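You operate a simulated robot arm through the tools that you are given. There is no shell and no other tool.

The job below is to be done with a simulated robot arm. You get a single attempt, and the scene is never put back.

TASK
Grease the middle of the gear with the blue brush.
Fine: grease from the grease pot; brush back in its own pot, lid back on. Set down upright: what you pick out. A coat counts when it lies all over at full strength: go over it till it gets no stronger.

It is judged by the outcome, as a careful person would: the job done as asked, and still so three seconds after it is handed in. It fails if anything else is knocked over, pushed out of place, dropped, spilled or broken. Lids that push on must go on centred and level and be pressed home; caps that screw on are set level and turned clockwise until they are tight.

THE ROBOT
A 7-joint arm with a two-finger parallel gripper, fixed in place. Base frame: the origin is at the foot of the arm, x ahead of it, y to its left, z up. Lengths are in m, angles in degrees, forces in N, time in s.
Its first joint turns from -132.0 to 132.0 degrees. Payload 3.91 kg.
The TCP is the grasp point between the finger pads, 0.03 m short of the fingertips. In the tool frame z runs along the fingers and y along their closing line. Largest opening 0.11 m; finger width 0.02, thickness 0.01; the body of the gripper, 0.048 by 0.112 m, starts 0.055 m behind the TCP.
Orientation is told as [roll, pitch, yaw] about the base's x, y, z axes, in that order, counted from this pose: with the fingers straight down and closing along the base's y, the tool's x points along the base's -x, its y along +y and its z along -z.

THE INTERFACE
- The arm moves only by the tool play_rows. Its argument "rows" is a list of rows, each an object (a shift or turn left out is 0, a gripper value left out holds the last) with "delta_rot": the turn, a rotation vector about the tool's x, y, z in units of 6 degrees (1.0 is 6 degrees), a list of three; "slide": the shift along the tool's x, y, z in units of 50 mm (1.0 is 50 mm), a list of three; "claw": the finger opening in m, from 0 to 0.11. In form: [{"delta_rot": [wx, wy, wz], "slide": [x, y, z], "claw": claw}, ...]. A call has 1 to 20 rows; each row shifts and turns the commanded pose from where the row before left it, along the tool's axes as they then stand. A call with a number of a shift or a turn outside -1 to 1 is refused whole. A row lasts 0.2 s, in which the tool goes at most 0.05 m and 8.6 degrees; a call with a longer step from one row to the next is refused whole, and so is a gripper value outside its range. A pose out of reach is approached as far as the arm can. The call stops where the force on the tool passes 40 N (or 10 N more than at its start, if that is more) or the arm is blocked; 0.2 s more then pass. Each finger travels about 0.108 m/s and halts on what it meets, pressing with about 36 N; the grip force reading is that of the motor and also rises with nothing between the fingers. The clock runs only during rows and for 0.2 s after the last one: add rows that do not move to give the fingers time. The reply holds the time, the measured pose of the TCP, the force on the tool along the base axes, the opening and the grip force, in the units named above and with some noise, with the torque about the TCP (base axes, N m) and any sound that the robot's microphone picked up, and new pictures: "views" is both (left out), scene, wrist or none.
- Cameras (640 x 400 px; columns grow to the right, rows downward): "scene" is fixed at [0.401, 0.6484, 1.6314]; the picture's right is [-0.76, -0.65, 0.00], its down [-0.62, 0.73, -0.29] and it looks along [0.19, -0.22, -0.96] (base axes); focal length 230 px, centre (320, 200). "wrist" rides on the gripper at [0.072, 0.017, -0.103] in the tool frame; the picture's right is [-0.23, 0.97, 0.00], its down [-0.76, -0.18, -0.62] and it looks along [-0.61, -0.14, 0.78] (tool axes); focal length 222 px, centre (320, 200). There is no depth. A picture from a camera that has moved, and an enlarged one, comes with that camera's place and axes in the base frame and with its lens.
- zoom(camera, box): a new picture of the part [left, top, right, bottom] of that camera's present view, enlarged. It takes no simulated time.
- hand_in(): hands the job in; it is judged then, once.

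Nothing tells you positions but the pictures and the camera data. Unless the task says otherwise, let go and move clear before handing in.

The tools are called after ">>>" by a JSON object that holds its "api" and its "payload". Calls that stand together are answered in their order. play_rows: Moves the arm, as the interface text tells. Its arguments: {"type":"object","properties":{"rows":{"type":"array"},"views":{"type":"string","enum":["both","scene","wrist","none"]}},"required":["rows"]} The other tools are called the same way: zoom (camera, box) takes an enlarged picture of a part of a camera's view; hand_in () hands the job in.

At the start:

```text
t: 0.0
position: [0.5173, 0.4232, 1.2942]
ee_rot: [0.1, 0.0, 0.1]
ft_force: [0.2, 1.0, 0.1]
moment: [0.03, -0.02, -0.02]
finger_gap: 0.11
grasp_force: 0.2
```

scene: 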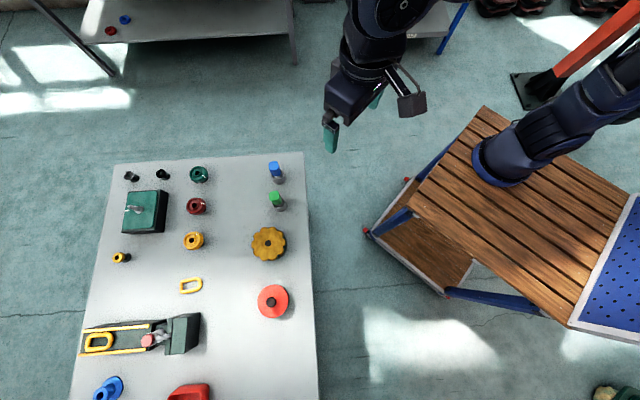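
wrist: 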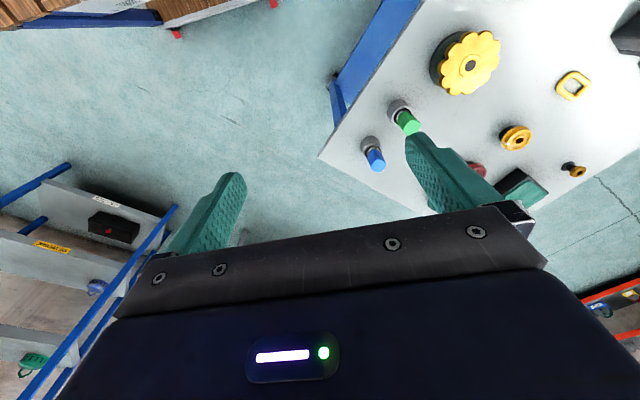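

I see a table with a yellow gear-like disc, a blue and a green brush standing in small pots, and several other parts. I'll zoom in to identify things before moving.

>>> {"api": "zoom", "payload": {"camera": "scene", "box": [230, 150, 320, 206]}}

>>> {"api": "zoom", "payload": {"camera": "scene", "box": [100, 150, 228, 230]}}

>>> {"api": "zoom", "payload": {"camera": "scene", "box": [230, 206, 320, 262]}}

>>> {"api": "zoom", "payload": {"camera": "scene", "box": [70, 220, 326, 400]}}

>>> {"api": "zoom", "payload": {"camera": "wrist", "box": [330, 20, 640, 214]}}

```text
7.11 times, centred on (275, 178) of scene
camera zoom: at [0.401, 0.6484, 1.6314], right [-0.76, -0.65, 0.0], down [-0.62, 0.73, -0.29], along [0.19, -0.22, -0.96], focal length 1634 px, centre (640, 356)
```

zoom: 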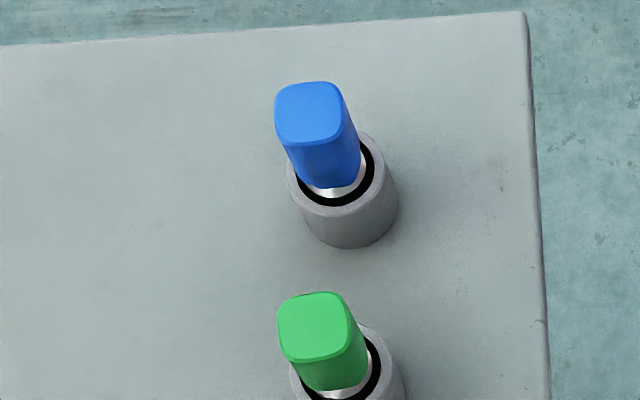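

```text
5.00 times, centred on (164, 190) of scene
camera zoom: at [0.401, 0.6484, 1.6314], right [-0.76, -0.65, 0.0], down [-0.62, 0.73, -0.29], along [0.19, -0.22, -0.96], focal length 1149 px, centre (1100, 250)
```

zoom: 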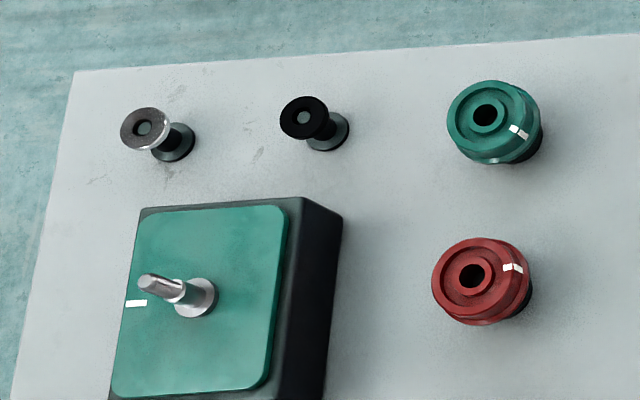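

```text
7.11 times, centred on (275, 234) of scene
camera zoom: at [0.401, 0.6484, 1.6314], right [-0.76, -0.65, 0.0], down [-0.62, 0.73, -0.29], along [0.19, -0.22, -0.96], focal length 1634 px, centre (640, -42)
```

zoom: 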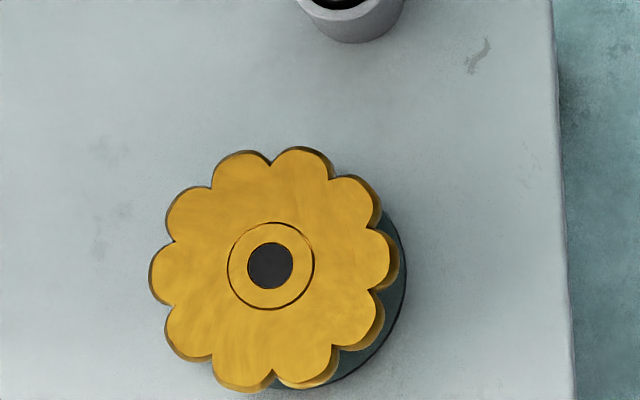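

```text
2.22 times, centred on (198, 310) of scene
camera zoom: at [0.401, 0.6484, 1.6314], right [-0.76, -0.65, 0.0], down [-0.62, 0.73, -0.29], along [0.19, -0.22, -0.96], focal length 510 px, centre (591, -44)
```

zoom: 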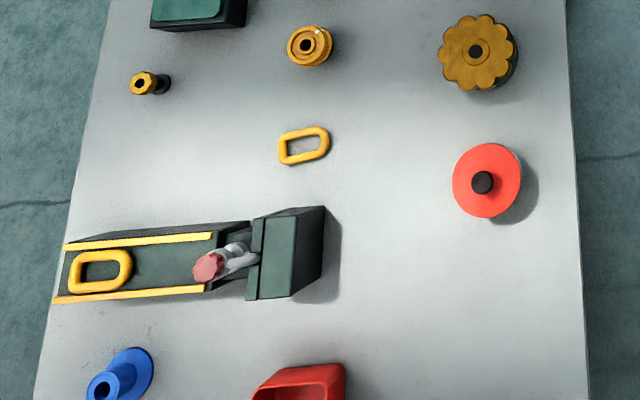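

```text
2.06 times, centred on (485, 117) of wrist
camera zoom: at [0.4466, 0.4383, 1.398], right [0.23, 0.97, 0.0], down [0.76, -0.18, 0.62], along [0.61, -0.14, -0.78], focal length 458 px, centre (-20, 371)
```

zoom: 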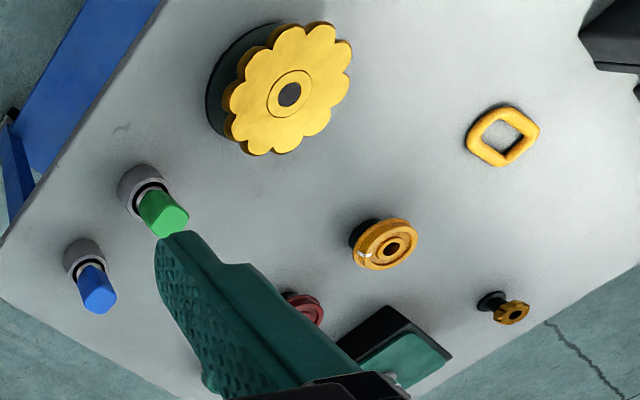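

The yellow disc is the gear, the two grey pots hold the blue and green brushes, and the red disc with a black knob may be the lidded grease pot. I'll turn the wrist camera towards the table for a closer look.

>>> {"api": "play_rows", "payload": {"rows": [{"delta_rot": [0, 0, -1]}, {"delta_rot": [0, 0, -1]}, {"delta_rot": [0, 0, -1]}, {"delta_rot": [0, 0, -1]}, {"delta_rot": [0, 0, -1]}, {"delta_rot": [0, 0, -1]}, {"delta_rot": [0, 0, -1]}, {"delta_rot": [0, 0, -1]}, {"delta_rot": [0, 0, -1]}, {"delta_rot": [0, 0, -1]}, {"delta_rot": [0, 0, -1]}, {"delta_rot": [0, 0, -1]}, {"delta_rot": [0, 0, -1]}, {}]}}

```text
t: 3.0
position: [0.5178, 0.4224, 1.2942]
ee_rot: [0.1, -0.1, 78.1]
ft_force: [-0.4, -0.6, -0.8]
moment: [-0.01, -0.02, 0.01]
finger_gap: 0.11
grasp_force: 0.1
camera wrist: at [0.4875, 0.3544, 1.3981], right [-0.91, 0.42, 0.0], down [0.33, 0.71, 0.62], along [0.26, 0.56, -0.78], focal length 222 px, centre (320, 200)
```

scene: 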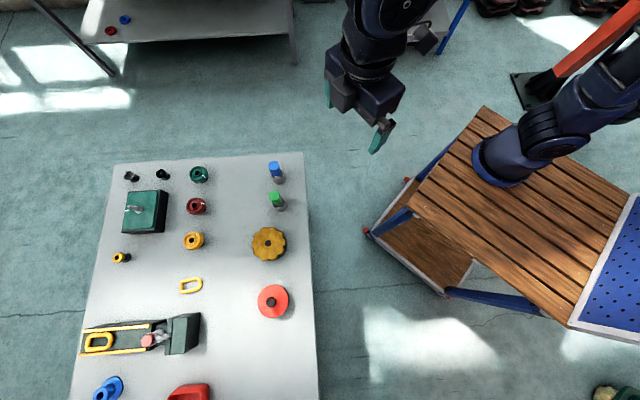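
wrist: 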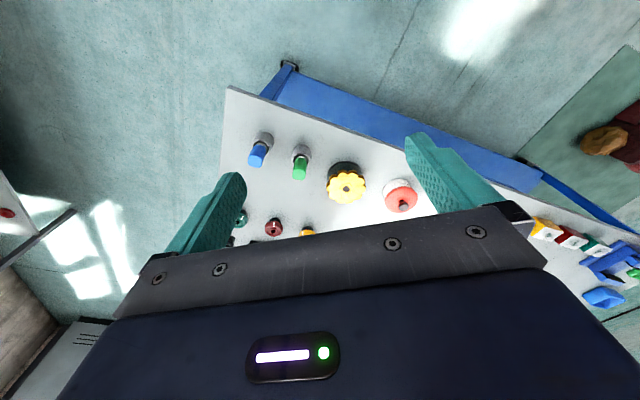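

The wrist camera now sees the brushes, gear, and red lidded item. I'll zoom in on them.

>>> {"api": "zoom", "payload": {"camera": "wrist", "box": [230, 120, 430, 245]}}

>>> {"api": "zoom", "payload": {"camera": "wrist", "box": [500, 190, 640, 320]}}

>>> {"api": "zoom", "payload": {"camera": "scene", "box": [230, 266, 320, 322]}}

>>> {"api": "zoom", "payload": {"camera": "scene", "box": [70, 330, 326, 400]}}

```text
3.20 times, centred on (330, 182) of wrist
camera zoom: at [0.4875, 0.3544, 1.3981], right [-0.91, 0.42, 0.0], down [0.33, 0.71, 0.62], along [0.26, 0.56, -0.78], focal length 711 px, centre (288, 256)
```

zoom: 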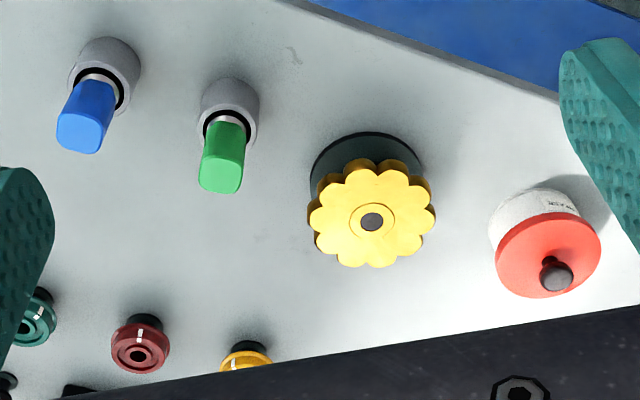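

```text
3.08 times, centred on (570, 255) of wrist
camera zoom: at [0.4875, 0.3544, 1.3981], right [-0.91, 0.42, 0.0], down [0.33, 0.71, 0.62], along [0.26, 0.56, -0.78], focal length 684 px, centre (-449, 31)
```

zoom: 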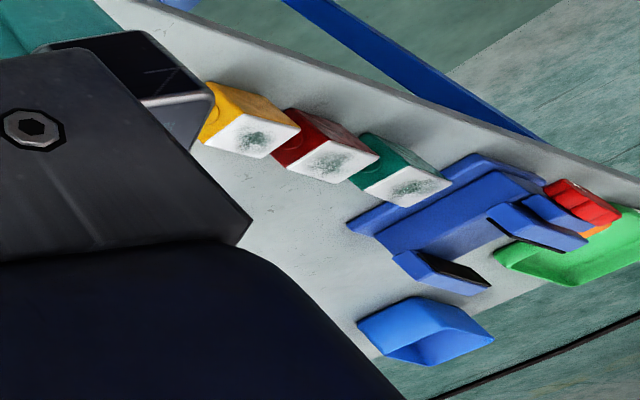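

```text
7.11 times, centred on (275, 294) of scene
camera zoom: at [0.401, 0.6484, 1.6314], right [-0.76, -0.65, 0.0], down [-0.62, 0.73, -0.29], along [0.19, -0.22, -0.96], focal length 1634 px, centre (640, -468)
```

zoom: 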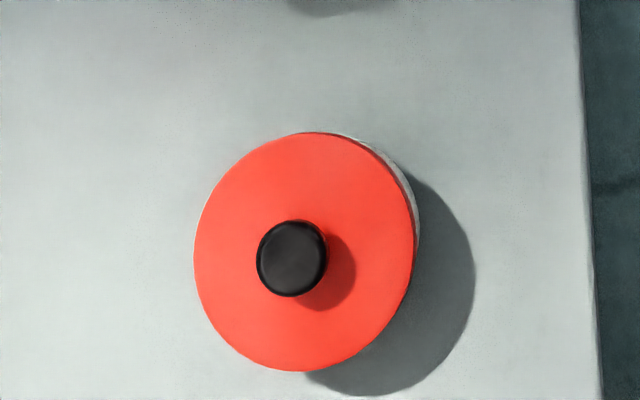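

```text
2.50 times, centred on (198, 365) of scene
camera zoom: at [0.401, 0.6484, 1.6314], right [-0.76, -0.65, 0.0], down [-0.62, 0.73, -0.29], along [0.19, -0.22, -0.96], focal length 574 px, centre (625, -212)
```

zoom: 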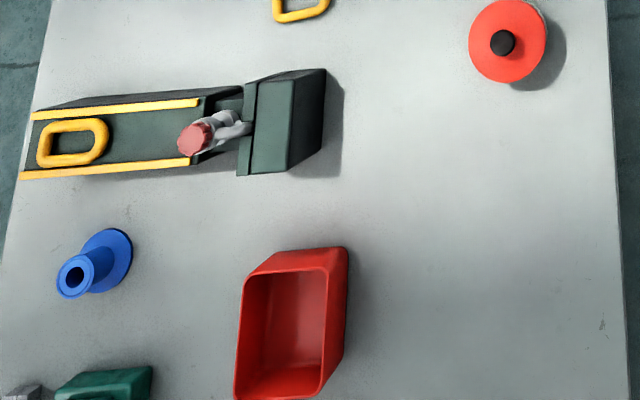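

The white pot with the red lid (with a label on it) at about (0.447, 0.804, 0.91) looks like the grease pot; the gear top is about (0.570, 0.693, 0.927) and the blue brush top about (0.712, 0.507, 0.974). I'll move closer to the pot to read its label and see how the lid sits.

>>> {"api": "play_rows", "payload": {"rows": [{"delta_rot": [0, 0, -1]}, {"delta_rot": [0, 0, -1]}, {"slide": [-0.7, 0.175, 0.475]}, {"slide": [-0.7, 0.175, 0.475]}, {"slide": [-0.7, 0.175, 0.475]}, {"slide": [-0.7, 0.175, 0.475]}, {"slide": [-0.7, 0.175, 0.475]}, {"slide": [-0.7, 0.175, 0.475]}, {"slide": [-0.7, 0.175, 0.475]}, {"slide": [-0.7, 0.175, 0.475]}, {}, {}]}}

```text
t: 5.6
position: [0.4485, 0.7047, 1.1045]
ee_rot: [0.0, 0.1, 90.0]
ft_force: [-0.2, -0.2, 0.3]
moment: [0.02, 0.0, -0.01]
finger_gap: 0.1101
grasp_force: 0.0
camera wrist: at [0.4316, 0.6302, 1.2079], right [-0.97, 0.23, 0.0], down [0.18, 0.76, 0.62], along [0.14, 0.61, -0.78], focal length 222 px, centre (320, 200)
```

scene: 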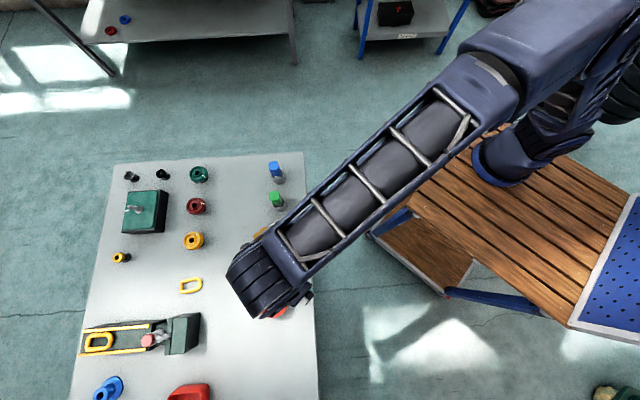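
wrist: 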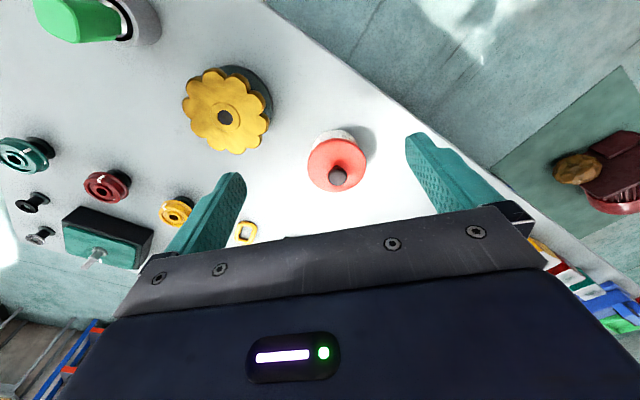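

>>> {"api": "zoom", "payload": {"camera": "wrist", "box": [280, 110, 400, 210]}}

>>> {"api": "zoom", "payload": {"camera": "wrist", "box": [170, 50, 290, 170]}}

>>> {"api": "zoom", "payload": {"camera": "wrist", "box": [0, 0, 200, 120]}}

```text
4.00 times, centred on (340, 160) of wrist
camera zoom: at [0.4316, 0.6302, 1.2079], right [-0.97, 0.23, 0.0], down [0.18, 0.76, 0.62], along [0.14, 0.61, -0.78], focal length 888 px, centre (240, 360)
```

zoom: 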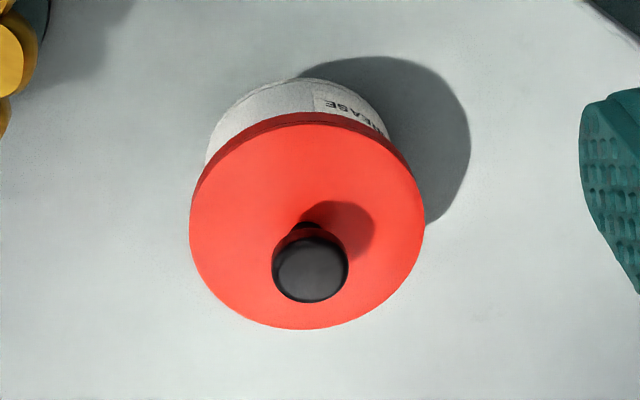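

```text
3.33 times, centred on (230, 110) of wrist
camera zoom: at [0.4316, 0.6302, 1.2079], right [-0.97, 0.23, 0.0], down [0.18, 0.76, 0.62], along [0.14, 0.61, -0.78], focal length 740 px, centre (620, 500)
```

zoom: 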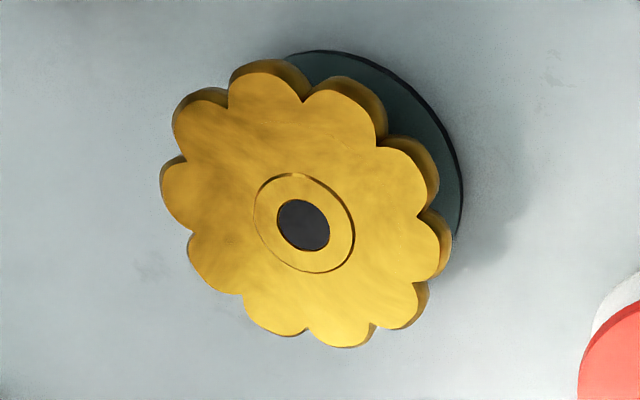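

```text
3.20 times, centred on (100, 60) of wrist
camera zoom: at [0.4316, 0.6302, 1.2079], right [-0.97, 0.23, 0.0], down [0.18, 0.76, 0.62], along [0.14, 0.61, -0.78], focal length 711 px, centre (1024, 648)
```

zoom: 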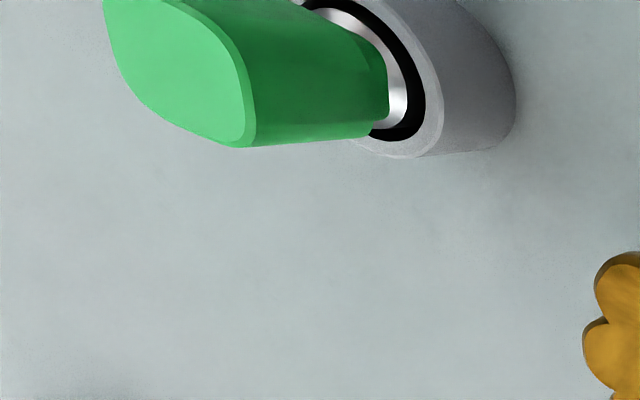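

The pot is labelled GREASE with a red knobbed lid about 0.09 m across, top at z≈0.91 and knob top at z≈0.945. I'll hover above the knob to line up precisely.

>>> {"api": "play_rows", "payload": {"rows": [{"slide": [-0.49, 0.0075, 0.5225]}, {"slide": [-0.49, 0.0075, 0.5225]}, {"slide": [-0.49, 0.0075, 0.5225]}, {"slide": [-0.49, 0.0075, 0.5225]}, {}, {}]}}

```text
t: 7.0
position: [0.4467, 0.8022, 1.0006]
ee_rot: [0.1, 0.0, 90.0]
ft_force: [0.5, 1.0, -0.2]
moment: [-0.05, -0.03, 0.01]
finger_gap: 0.11
grasp_force: 0.0
camera wrist: at [0.4303, 0.728, 1.1046], right [-0.97, 0.23, 0.0], down [0.18, 0.76, 0.62], along [0.14, 0.61, -0.78], focal length 222 px, centre (320, 200)
```

scene: 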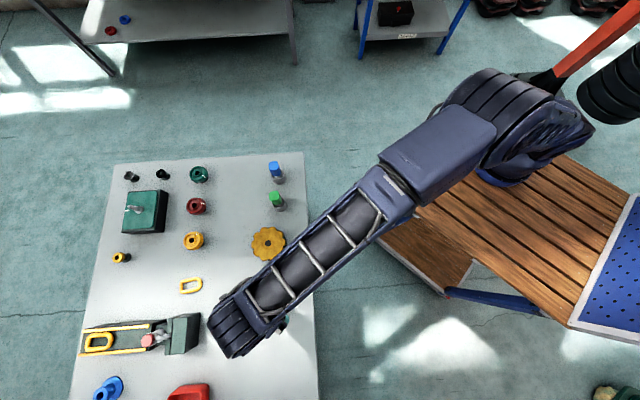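
wrist: 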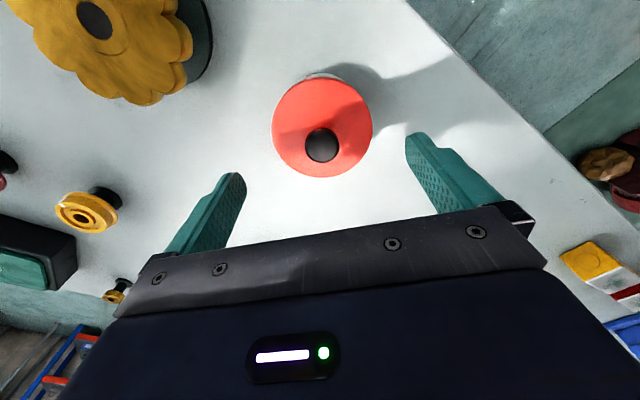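

>>> {"api": "zoom", "payload": {"camera": "wrist", "box": [260, 60, 380, 190]}}

```text
3.08 times, centred on (320, 125) of wrist
camera zoom: at [0.4303, 0.728, 1.1046], right [-0.97, 0.23, 0.0], down [0.18, 0.76, 0.62], along [0.14, 0.61, -0.78], focal length 684 px, centre (320, 431)
```

zoom: 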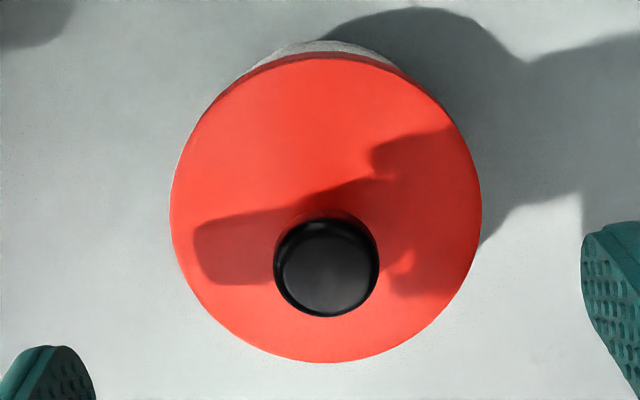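

The knob is within about 1.5 mm of directly below the TCP. I'll descend so the fingertips end just above the lid, narrowing the fingers partway, and check.

>>> {"api": "play_rows", "payload": {"rows": [{"slide": [0, 0.03, 0.32], "claw": 0.08}, {"slide": [0, 0, 0.32], "claw": 0.06}, {"slide": [0, 0, 0.31], "claw": 0.05}, {}, {}]}}

>>> {"api": "zoom", "payload": {"camera": "wrist", "box": [220, 60, 420, 220]}}

```text
t: 8.2
position: [0.4449, 0.8024, 0.9511]
ee_rot: [0.0, 0.0, 90.0]
ft_force: [0.1, 0.5, -0.2]
moment: [0.0, 0.0, 0.0]
finger_gap: 0.0502
grasp_force: 0.1
camera wrist: at [0.4287, 0.7281, 1.0559], right [-0.97, 0.23, 0.0], down [0.18, 0.76, 0.62], along [0.14, 0.61, -0.78], focal length 222 px, centre (320, 200)
```

scene: 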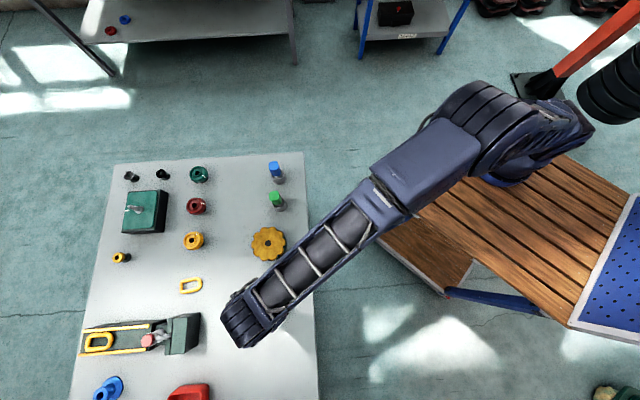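
wrist: 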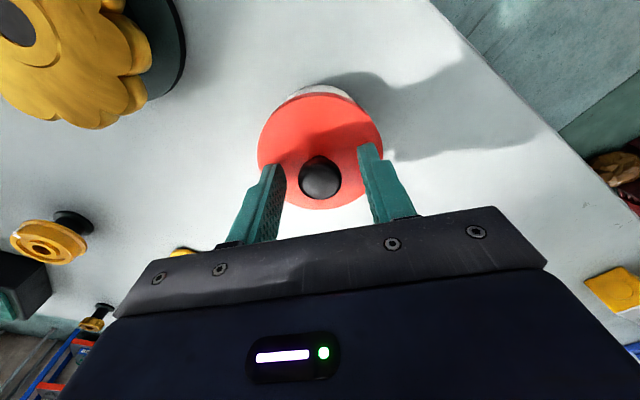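

```text
2.50 times, centred on (320, 140) of wrist
camera zoom: at [0.4287, 0.7281, 1.0559], right [-0.97, 0.23, 0.0], down [0.18, 0.76, 0.62], along [0.14, 0.61, -0.78], focal length 555 px, centre (320, 350)
```

zoom: 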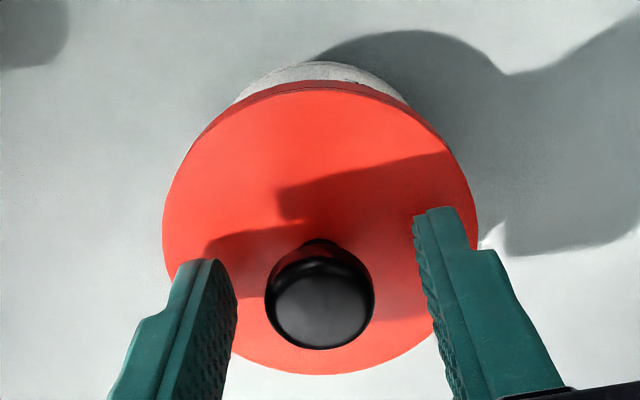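

The knob is centred between the fingers with its top at z≈0.945. I'll close on it.

>>> {"api": "play_rows", "payload": {"rows": [{"claw": 0.035}, {"claw": 0.02}, {"claw": 0.01}, {}, {}]}}

>>> {"api": "zoom", "payload": {"camera": "wrist", "box": [220, 60, 420, 220]}}

```text
t: 9.4
position: [0.4446, 0.8023, 0.9516]
ee_rot: [0.0, 0.0, 90.0]
ft_force: [1.5, 0.7, 0.4]
moment: [0.01, 0.01, 0.0]
finger_gap: 0.0264
grasp_force: 36.3
heard: snap
camera wrist: at [0.4287, 0.7281, 1.0559], right [-0.97, 0.23, 0.0], down [0.18, 0.76, 0.62], along [0.14, 0.61, -0.78], focal length 222 px, centre (320, 200)
```

scene: 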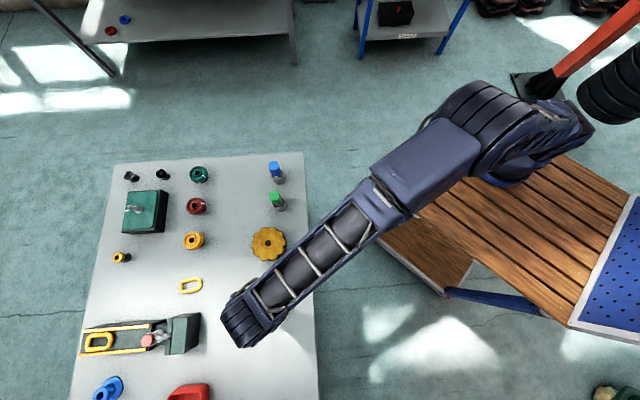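
wrist: 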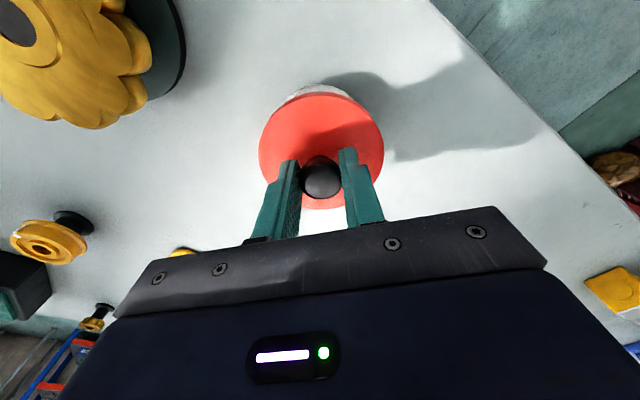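

```text
2.50 times, centred on (320, 140) of wrist
camera zoom: at [0.4287, 0.7281, 1.0559], right [-0.97, 0.23, 0.0], down [0.18, 0.76, 0.62], along [0.14, 0.61, -0.78], focal length 555 px, centre (320, 350)
```

zoom: 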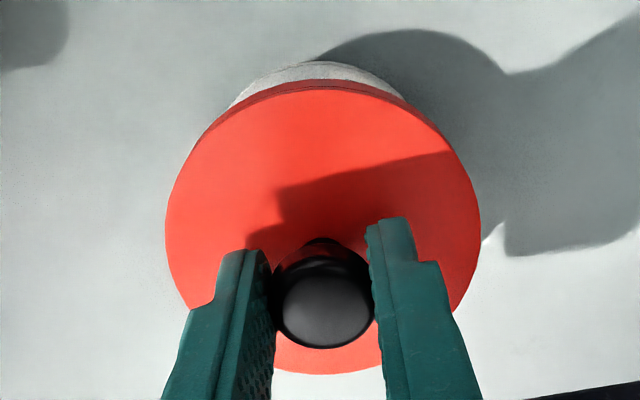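

A snap was heard as the fingers closed, with the knob held at 26 mm. I'll lift slowly a few millimetres and watch the force and whether the pot stays put.

>>> {"api": "play_rows", "payload": {"rows": [{"slide": [0, 0, -0.04]}, {"slide": [0, 0, -0.04]}, {"slide": [0, 0, -0.04]}, {}]}}

>>> {"api": "zoom", "payload": {"camera": "wrist", "box": [220, 60, 420, 220]}}

```text
t: 10.4
position: [0.4458, 0.8027, 0.9589]
ee_rot: [-0.1, 0.0, 90.0]
ft_force: [0.1, 0.0, -0.2]
moment: [0.01, 0.0, -0.01]
finger_gap: 0.0263
grasp_force: 36.6
camera wrist: at [0.4289, 0.7278, 1.0619], right [-0.97, 0.23, 0.0], down [0.18, 0.76, 0.62], along [0.14, 0.61, -0.78], focal length 222 px, centre (320, 200)
```

scene: 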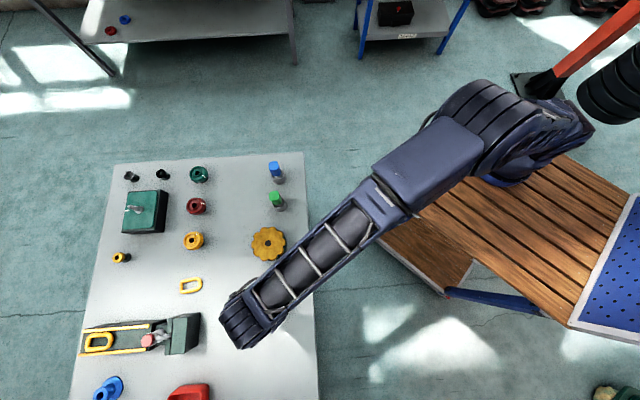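
wrist: 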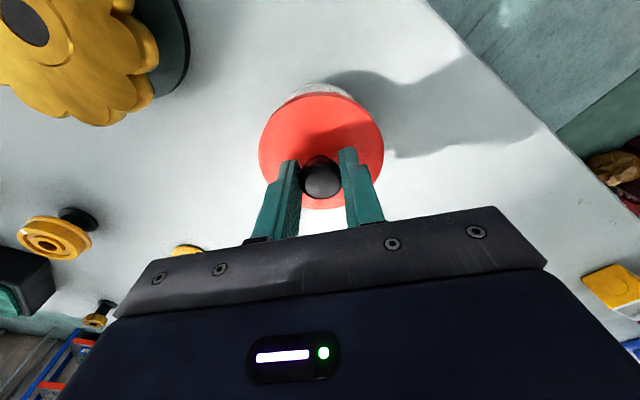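

```text
2.50 times, centred on (320, 140) of wrist
camera zoom: at [0.4289, 0.7278, 1.0619], right [-0.97, 0.23, 0.0], down [0.18, 0.76, 0.62], along [0.14, 0.61, -0.78], focal length 555 px, centre (320, 350)
```

zoom: 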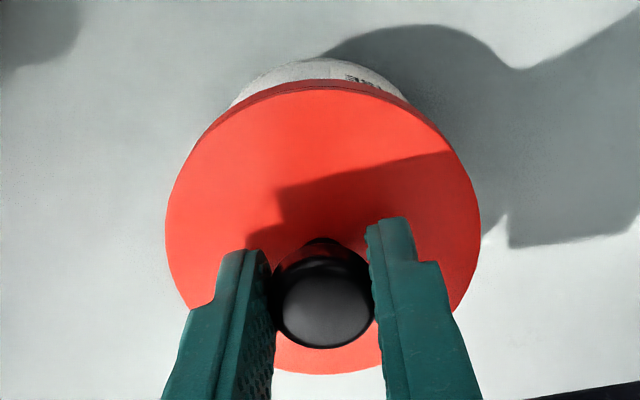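

The lid has come free (the label below it is now more visible) with no force. I'll lift it clear.

>>> {"api": "play_rows", "payload": {"rows": [{"slide": [0, 0, -0.2]}, {"slide": [0, 0, -0.4]}, {"slide": [0, 0, -0.5]}, {"slide": [0, 0, -0.5]}, {"slide": [0, 0, -0.5]}, {}]}}

>>> {"api": "zoom", "payload": {"camera": "wrist", "box": [220, 30, 420, 220]}}

```text
t: 11.8
position: [0.4444, 0.7991, 1.0615]
ee_rot: [-0.1, 0.0, 90.0]
ft_force: [-0.3, 0.6, -0.2]
moment: [-0.02, -0.01, 0.02]
finger_gap: 0.0262
grasp_force: 36.1
camera wrist: at [0.4287, 0.7258, 1.1664], right [-0.97, 0.23, 0.0], down [0.18, 0.76, 0.62], along [0.14, 0.61, -0.78], focal length 222 px, centre (320, 200)
```

scene: 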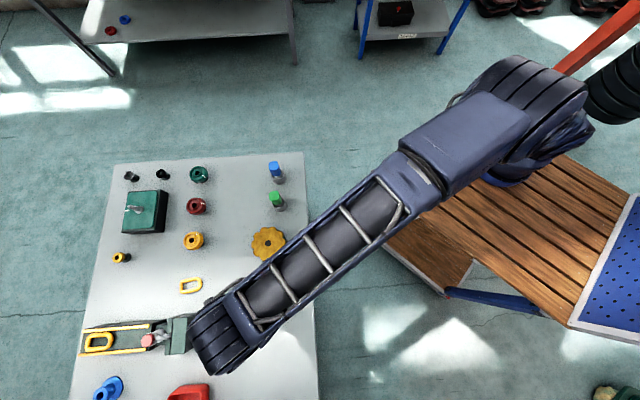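
wrist: 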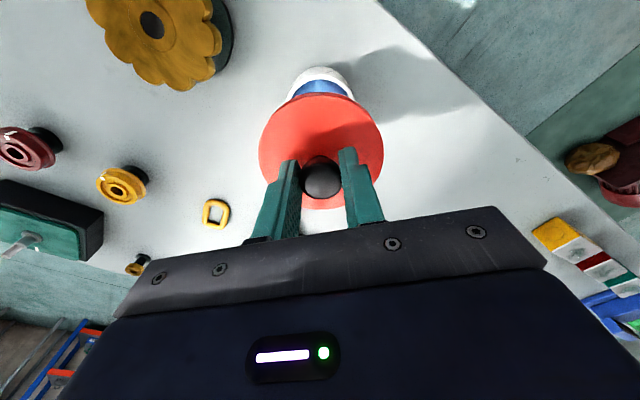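

```text
2.11 times, centred on (320, 125) of wrist
camera zoom: at [0.4287, 0.7258, 1.1664], right [-0.97, 0.23, 0.0], down [0.18, 0.76, 0.62], along [0.14, 0.61, -0.78], focal length 468 px, centre (320, 358)
```

zoom: 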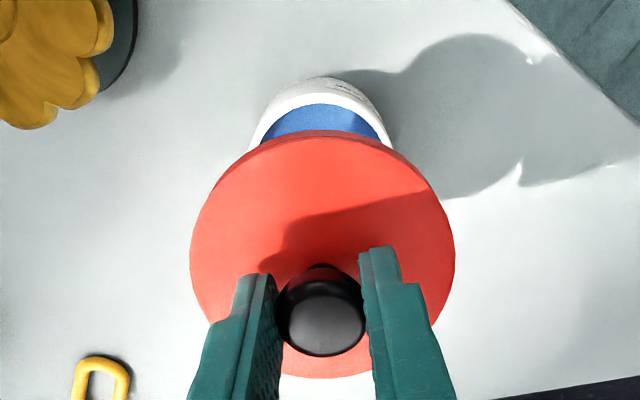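

The open pot shows blue grease. Free table space lies beyond the pot at about (0.333, 0.858), so I'll carry the lid there and hover above the table.

>>> {"api": "play_rows", "payload": {"rows": [{"slide": [-0.2775, 0.56, 0]}, {"slide": [-0.2775, 0.56, 0]}, {"slide": [-0.2775, 0.56, 0]}, {"slide": [-0.2775, 0.56, 0]}, {"slide": [0, 0, 0.4]}, {"slide": [0, 0, 0.4]}, {"slide": [0, 0, 0.4]}, {"slide": [0, 0, 0.4]}, {"slide": [0, 0, 0.4]}, {}, {}]}}

>>> {"api": "zoom", "payload": {"camera": "wrist", "box": [120, 0, 440, 210]}}

```text
t: 14.2
position: [0.3324, 0.858, 0.9627]
ee_rot: [0.0, 0.1, 90.0]
ft_force: [-0.3, 0.6, -0.1]
moment: [0.02, 0.02, 0.02]
finger_gap: 0.0261
grasp_force: 36.1
camera wrist: at [0.3164, 0.7824, 1.0664], right [-0.97, 0.23, 0.0], down [0.18, 0.76, 0.62], along [0.14, 0.61, -0.78], focal length 222 px, centre (320, 200)
```

scene: 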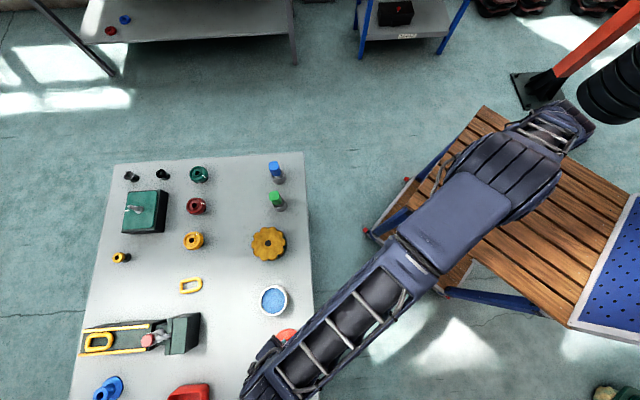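
wrist: 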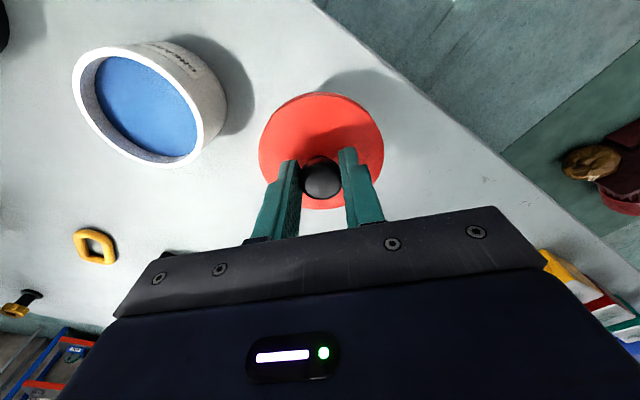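

```text
1.90 times, centred on (280, 105) of wrist
camera zoom: at [0.3164, 0.7824, 1.0664], right [-0.97, 0.23, 0.0], down [0.18, 0.76, 0.62], along [0.14, 0.61, -0.78], focal length 423 px, centre (396, 381)
```

zoom: 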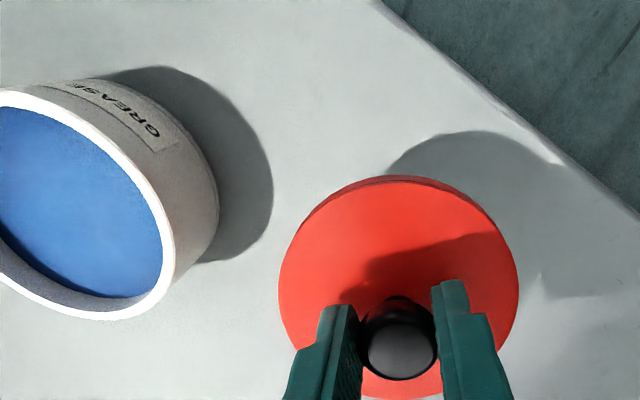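

The lid is over free table with the open pot clearly beside it. I'll lower slowly, watching for contact.

>>> {"api": "play_rows", "payload": {"rows": [{"slide": [0, 0, 0.2]}, {"slide": [0, 0, 0.2]}, {"slide": [0, 0, 0.1]}, {"slide": [0, 0, 0.05]}, {"slide": [0, 0, 0.04]}, {}], "views": "wrist"}}

```text
t: 15.6
position: [0.334, 0.8569, 0.9323]
ee_rot: [0.0, 0.0, 90.0]
ft_force: [0.4, 0.7, -0.6]
moment: [0.01, 0.01, 0.0]
finger_gap: 0.0264
grasp_force: 35.9
camera wrist: at [0.3167, 0.7823, 1.0366], right [-0.97, 0.23, 0.0], down [0.18, 0.76, 0.62], along [0.14, 0.61, -0.78], focal length 222 px, centre (320, 200)
```

wrist: 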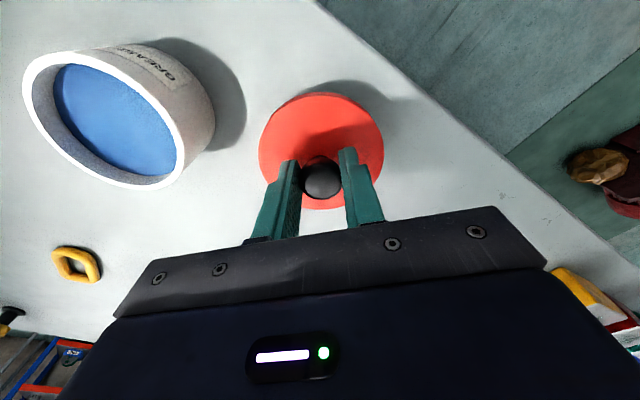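

>>> {"api": "play_rows", "payload": {"rows": [{"slide": [0, 0, 0.04]}, {"slide": [0, 0, 0.04]}, {"slide": [0, 0, 0.04]}, {}], "views": "wrist"}}

>>> {"api": "zoom", "payload": {"camera": "wrist", "box": [220, 70, 440, 220]}}

```text
t: 16.6
position: [0.3331, 0.8568, 0.9275]
ee_rot: [0.1, 0.0, 90.0]
ft_force: [-0.5, 0.4, -0.1]
moment: [0.0, 0.0, -0.04]
finger_gap: 0.0264
grasp_force: 36.2
camera wrist: at [0.3165, 0.7827, 1.0313], right [-0.97, 0.23, 0.0], down [0.18, 0.76, 0.62], along [0.14, 0.61, -0.78], focal length 222 px, centre (320, 200)
```

wrist: 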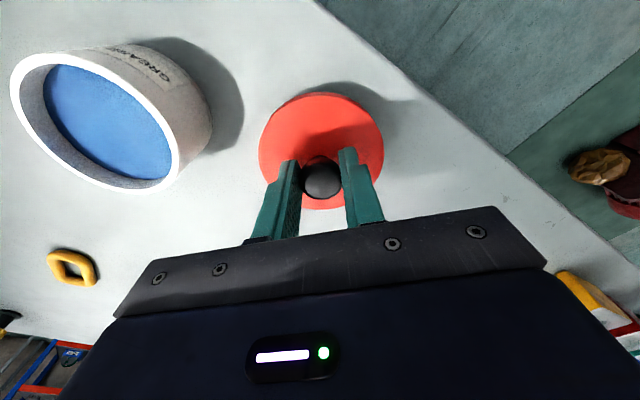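

```text
2.67 times, centred on (330, 145) of wrist
camera zoom: at [0.3165, 0.7827, 1.0313], right [-0.97, 0.23, 0.0], down [0.18, 0.76, 0.62], along [0.14, 0.61, -0.78], focal length 592 px, centre (293, 347)
```

zoom: 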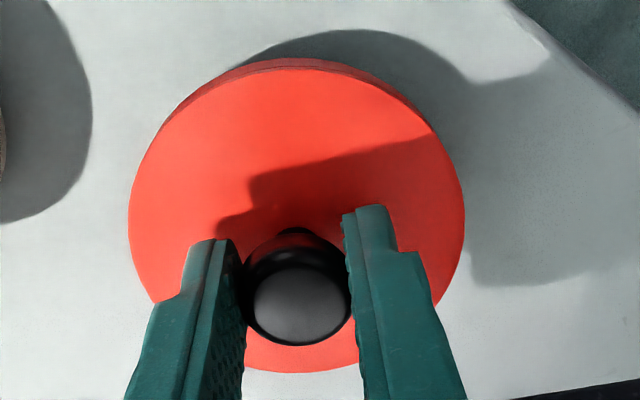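

>>> {"api": "play_rows", "payload": {"rows": [{"slide": [0, 0, 0.04]}, {"slide": [0, 0, 0.04]}, {"slide": [0, 0, 0.04]}, {}], "views": "wrist"}}

>>> {"api": "zoom", "payload": {"camera": "wrist", "box": [220, 70, 440, 220]}}

```text
t: 17.6
position: [0.3325, 0.8577, 0.9227]
ee_rot: [-0.1, 0.0, 89.9]
ft_force: [-0.3, -0.9, -1.2]
moment: [-0.01, 0.01, -0.02]
finger_gap: 0.0264
grasp_force: 36.6
camera wrist: at [0.3163, 0.7828, 1.0249], right [-0.97, 0.23, 0.0], down [0.18, 0.76, 0.62], along [0.14, 0.61, -0.78], focal length 222 px, centre (320, 200)
```

wrist: 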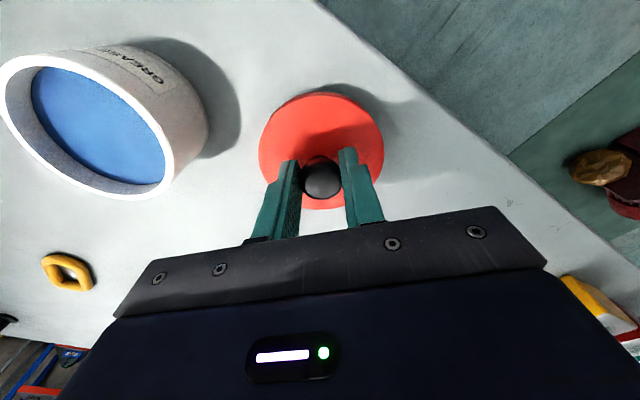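

```text
2.67 times, centred on (330, 145) of wrist
camera zoom: at [0.3163, 0.7828, 1.0249], right [-0.97, 0.23, 0.0], down [0.18, 0.76, 0.62], along [0.14, 0.61, -0.78], focal length 592 px, centre (293, 347)
```

zoom: 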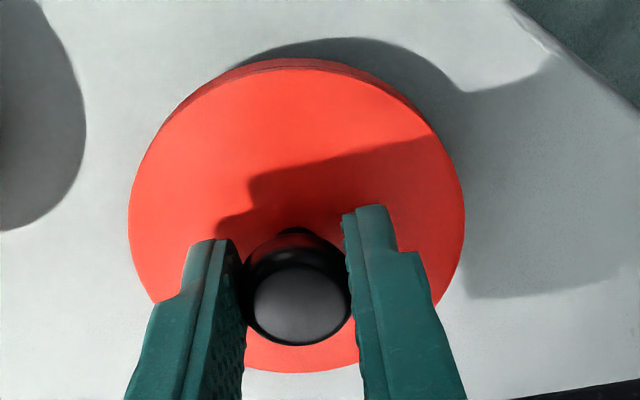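

>>> {"api": "play_rows", "payload": {"rows": [{"slide": [0, 0, 0.04]}, {"slide": [0, 0, 0.04]}, {"slide": [0, 0, 0.04]}, {}], "views": "none"}}

>>> {"api": "zoom", "payload": {"camera": "wrist", "box": [220, 70, 440, 220]}}

```text
t: 18.6
position: [0.3328, 0.857, 0.9152]
ee_rot: [-0.1, 0.0, 90.0]
ft_force: [-0.3, -0.5, -0.1]
moment: [-0.05, 0.0, 0.03]
finger_gap: 0.026
grasp_force: 36.0
```

```text
2.67 times, centred on (330, 145) of wrist
camera zoom: at [0.3169, 0.7828, 1.019], right [-0.97, 0.23, 0.0], down [0.18, 0.76, 0.62], along [0.14, 0.61, -0.78], focal length 592 px, centre (293, 347)
```

zoom: 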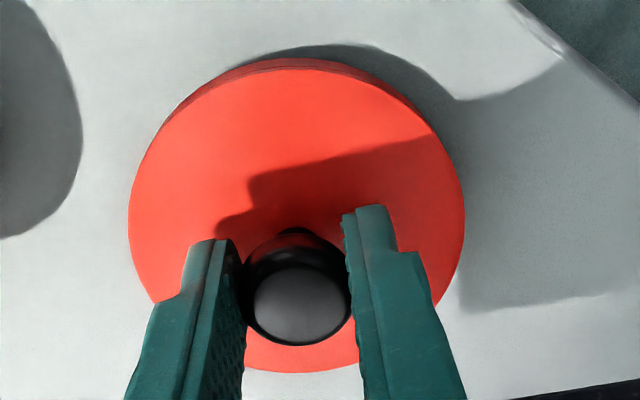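

>>> {"api": "play_rows", "payload": {"rows": [{"slide": [0, 0, 0.04]}, {"slide": [0, 0, 0.04]}, {}], "views": "none"}}

>>> {"api": "zoom", "payload": {"camera": "wrist", "box": [220, 70, 440, 220]}}

```text
t: 19.4
position: [0.3328, 0.8574, 0.912]
ee_rot: [-0.1, 0.0, 89.9]
ft_force: [0.2, 0.1, -1.0]
moment: [-0.02, -0.01, 0.01]
finger_gap: 0.0261
grasp_force: 36.2
```

```text
2.67 times, centred on (330, 145) of wrist
camera zoom: at [0.3175, 0.7827, 1.0153], right [-0.97, 0.23, 0.0], down [0.18, 0.76, 0.62], along [0.14, 0.61, -0.78], focal length 592 px, centre (293, 347)
```

zoom: 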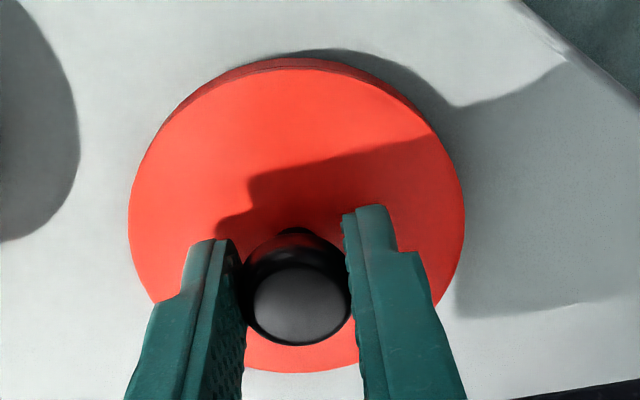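

>>> {"api": "play_rows", "payload": {"rows": [{"slide": [0, 0, 0.04]}, {"slide": [0, 0, 0.04]}, {}], "views": "none"}}

>>> {"api": "zoom", "payload": {"camera": "wrist", "box": [220, 70, 440, 220]}}

```text
t: 20.2
position: [0.3327, 0.8574, 0.9088]
ee_rot: [0.0, -0.1, 90.0]
ft_force: [1.6, -2.7, 11.7]
moment: [-0.24, -0.03, -0.03]
finger_gap: 0.0266
grasp_force: 36.1
```

```text
2.67 times, centred on (330, 145) of wrist
camera zoom: at [0.3168, 0.7827, 1.0124], right [-0.97, 0.23, 0.0], down [0.18, 0.76, 0.62], along [0.14, 0.61, -0.78], focal length 592 px, centre (293, 347)
```

zoom: 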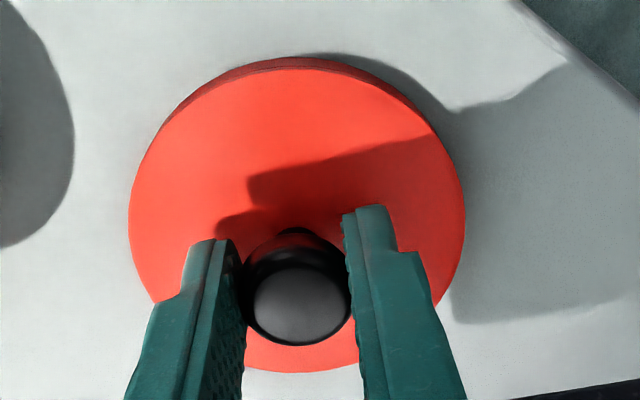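

The lid touches the table (12 N up at TCP z≈0.909). I'll relieve the pressure slightly, release, and rise straight up.

>>> {"api": "play_rows", "payload": {"rows": [{"slide": [0, 0, -0.02]}, {"claw": 0.04}, {"claw": 0.06}, {"claw": 0.07}, {"slide": [0, 0, -0.3]}, {"slide": [0, 0, -0.6]}, {"slide": [0, 0, -0.8]}, {"slide": [0, 0, -0.8]}, {}]}}

>>> {"api": "zoom", "payload": {"camera": "wrist", "box": [120, 0, 440, 210]}}

```text
t: 22.2
position: [0.3299, 0.855, 1.0338]
ee_rot: [0.0, 0.0, 90.1]
ft_force: [0.2, 0.5, -0.5]
moment: [-0.01, 0.0, -0.01]
finger_gap: 0.0698
grasp_force: 0.1
camera wrist: at [0.315, 0.7805, 1.1367], right [-0.97, 0.23, 0.0], down [0.18, 0.76, 0.62], along [0.14, 0.61, -0.78], focal length 222 px, centre (320, 200)
```

scene: 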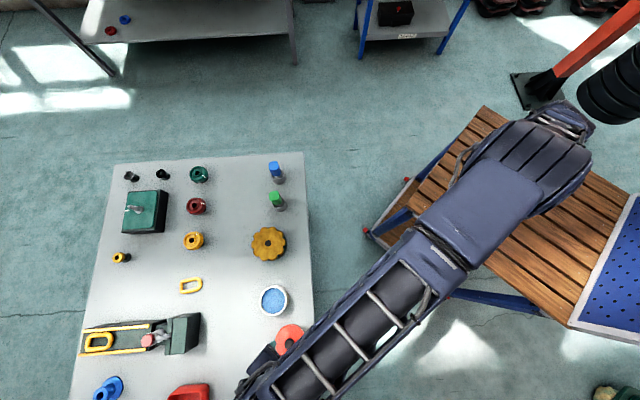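
wrist: 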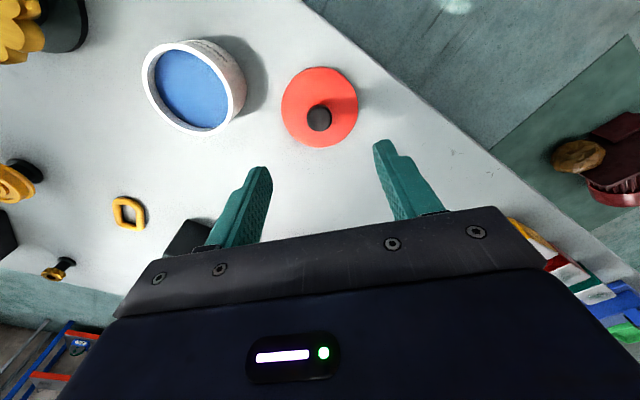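

```text
1.90 times, centred on (280, 105) of wrist
camera zoom: at [0.315, 0.7805, 1.1367], right [-0.97, 0.23, 0.0], down [0.18, 0.76, 0.62], along [0.14, 0.61, -0.78], focal length 423 px, centre (396, 381)
```

zoom: 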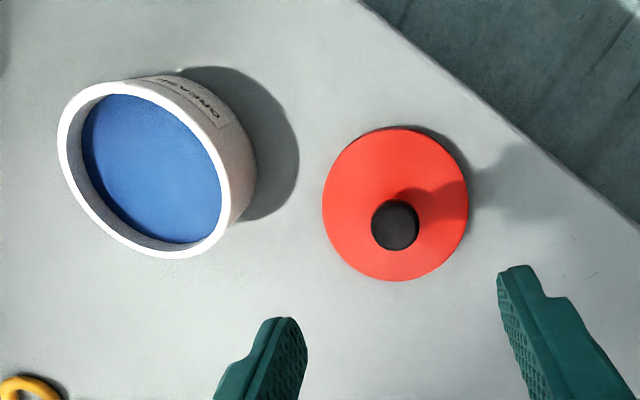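

The lid rests flat on the table, knob up, and the pot is undisturbed. Next I'll turn to yaw 45° and travel to hover above the blue brush.

>>> {"api": "play_rows", "payload": {"rows": [{"delta_rot": [0, 0, 0.9375], "slide": [0, 0, -0.1]}, {"delta_rot": [0, 0, 0.9375], "slide": [0, 0, -0.1]}, {"delta_rot": [0, 0, 0.9375], "slide": [0, 0, -0.1]}, {"delta_rot": [0, 0, 0.9375], "slide": [0, 0, -0.1]}, {"delta_rot": [0, 0, 0.9375], "slide": [0, 0, -0.1]}, {"delta_rot": [0, 0, 0.9375], "slide": [0, 0, -0.1]}, {"delta_rot": [0, 0, 0.9375], "slide": [0, 0, -0.1]}, {"delta_rot": [0, 0, 0.9375], "slide": [0, 0, -0.1]}, {"slide": [-0.034, -0.859, 0]}, {"slide": [-0.034, -0.859, 0]}, {"slide": [-0.034, -0.859, 0]}, {"slide": [-0.034, -0.859, 0]}, {"slide": [-0.034, -0.859, 0]}, {"slide": [-0.034, -0.859, 0]}, {"slide": [-0.034, -0.859, 0]}, {"slide": [-0.034, -0.859, 0]}, {"slide": [-0.034, -0.859, 0]}, {"slide": [-0.034, -0.859, 0]}, {"slide": [-0.034, -0.859, 0]}, {"slide": [-0.034, -0.859, 0]}], "views": "none"}}

>>> {"api": "play_rows", "payload": {"rows": [{}, {}]}}

>>> {"api": "zoom", "payload": {"camera": "wrist", "box": [220, 40, 440, 200]}}

>>> {"api": "zoom", "payload": {"camera": "scene", "box": [230, 206, 330, 370]}}

```text
t: 26.4
position: [0.7111, 0.5075, 1.0742]
ee_rot: [0.1, 0.0, 45.1]
ft_force: [-0.7, 0.5, 0.6]
moment: [-0.05, -0.06, 0.0]
finger_gap: 0.0701
grasp_force: 0.0
```

```text
t: 27.0
position: [0.7127, 0.5074, 1.0744]
ee_rot: [0.0, 0.0, 45.0]
ft_force: [0.2, -0.3, -0.1]
moment: [-0.02, 0.04, -0.02]
finger_gap: 0.0703
grasp_force: 0.2
camera wrist: at [0.6503, 0.466, 1.1784], right [-0.53, 0.85, 0.0], down [0.66, 0.41, 0.62], along [0.53, 0.33, -0.78], focal length 222 px, centre (320, 200)
```

scene: 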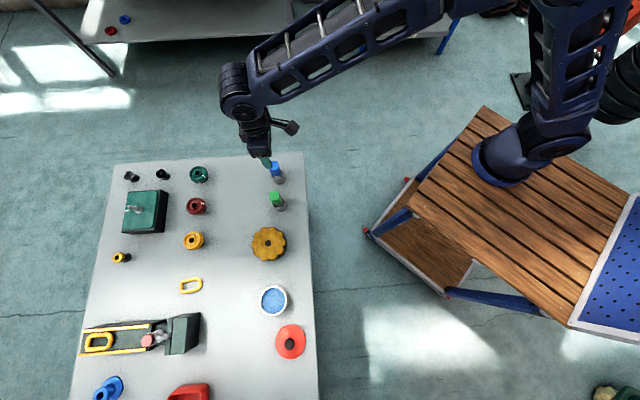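
wrist: 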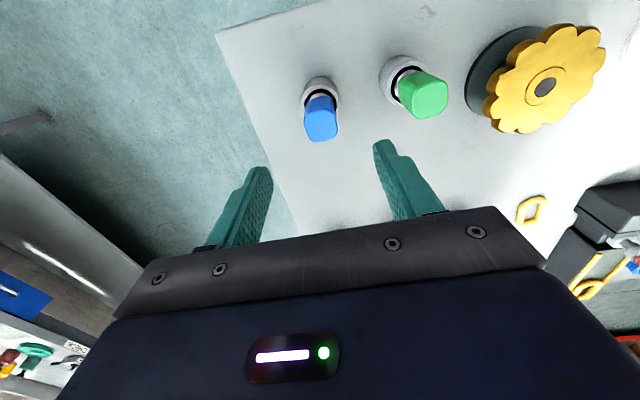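

```text
2.50 times, centred on (330, 120) of wrist
camera zoom: at [0.6503, 0.466, 1.1784], right [-0.53, 0.85, 0.0], down [0.66, 0.41, 0.62], along [0.53, 0.33, -0.78], focal length 555 px, centre (295, 400)
```

zoom: 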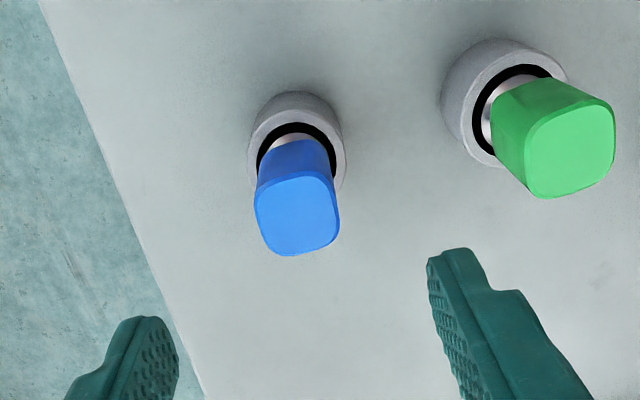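

```text
2.44 times, centred on (280, 288) of scene
camera zoom: at [0.401, 0.6484, 1.6314], right [-0.76, -0.65, 0.0], down [-0.62, 0.73, -0.29], along [0.19, -0.22, -0.96], focal length 560 px, centre (418, -15)
```

zoom: 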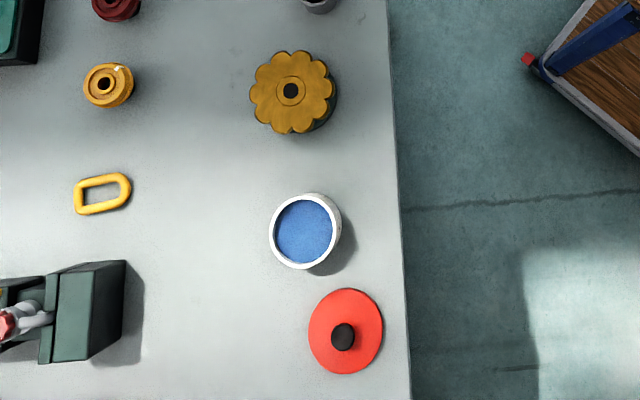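

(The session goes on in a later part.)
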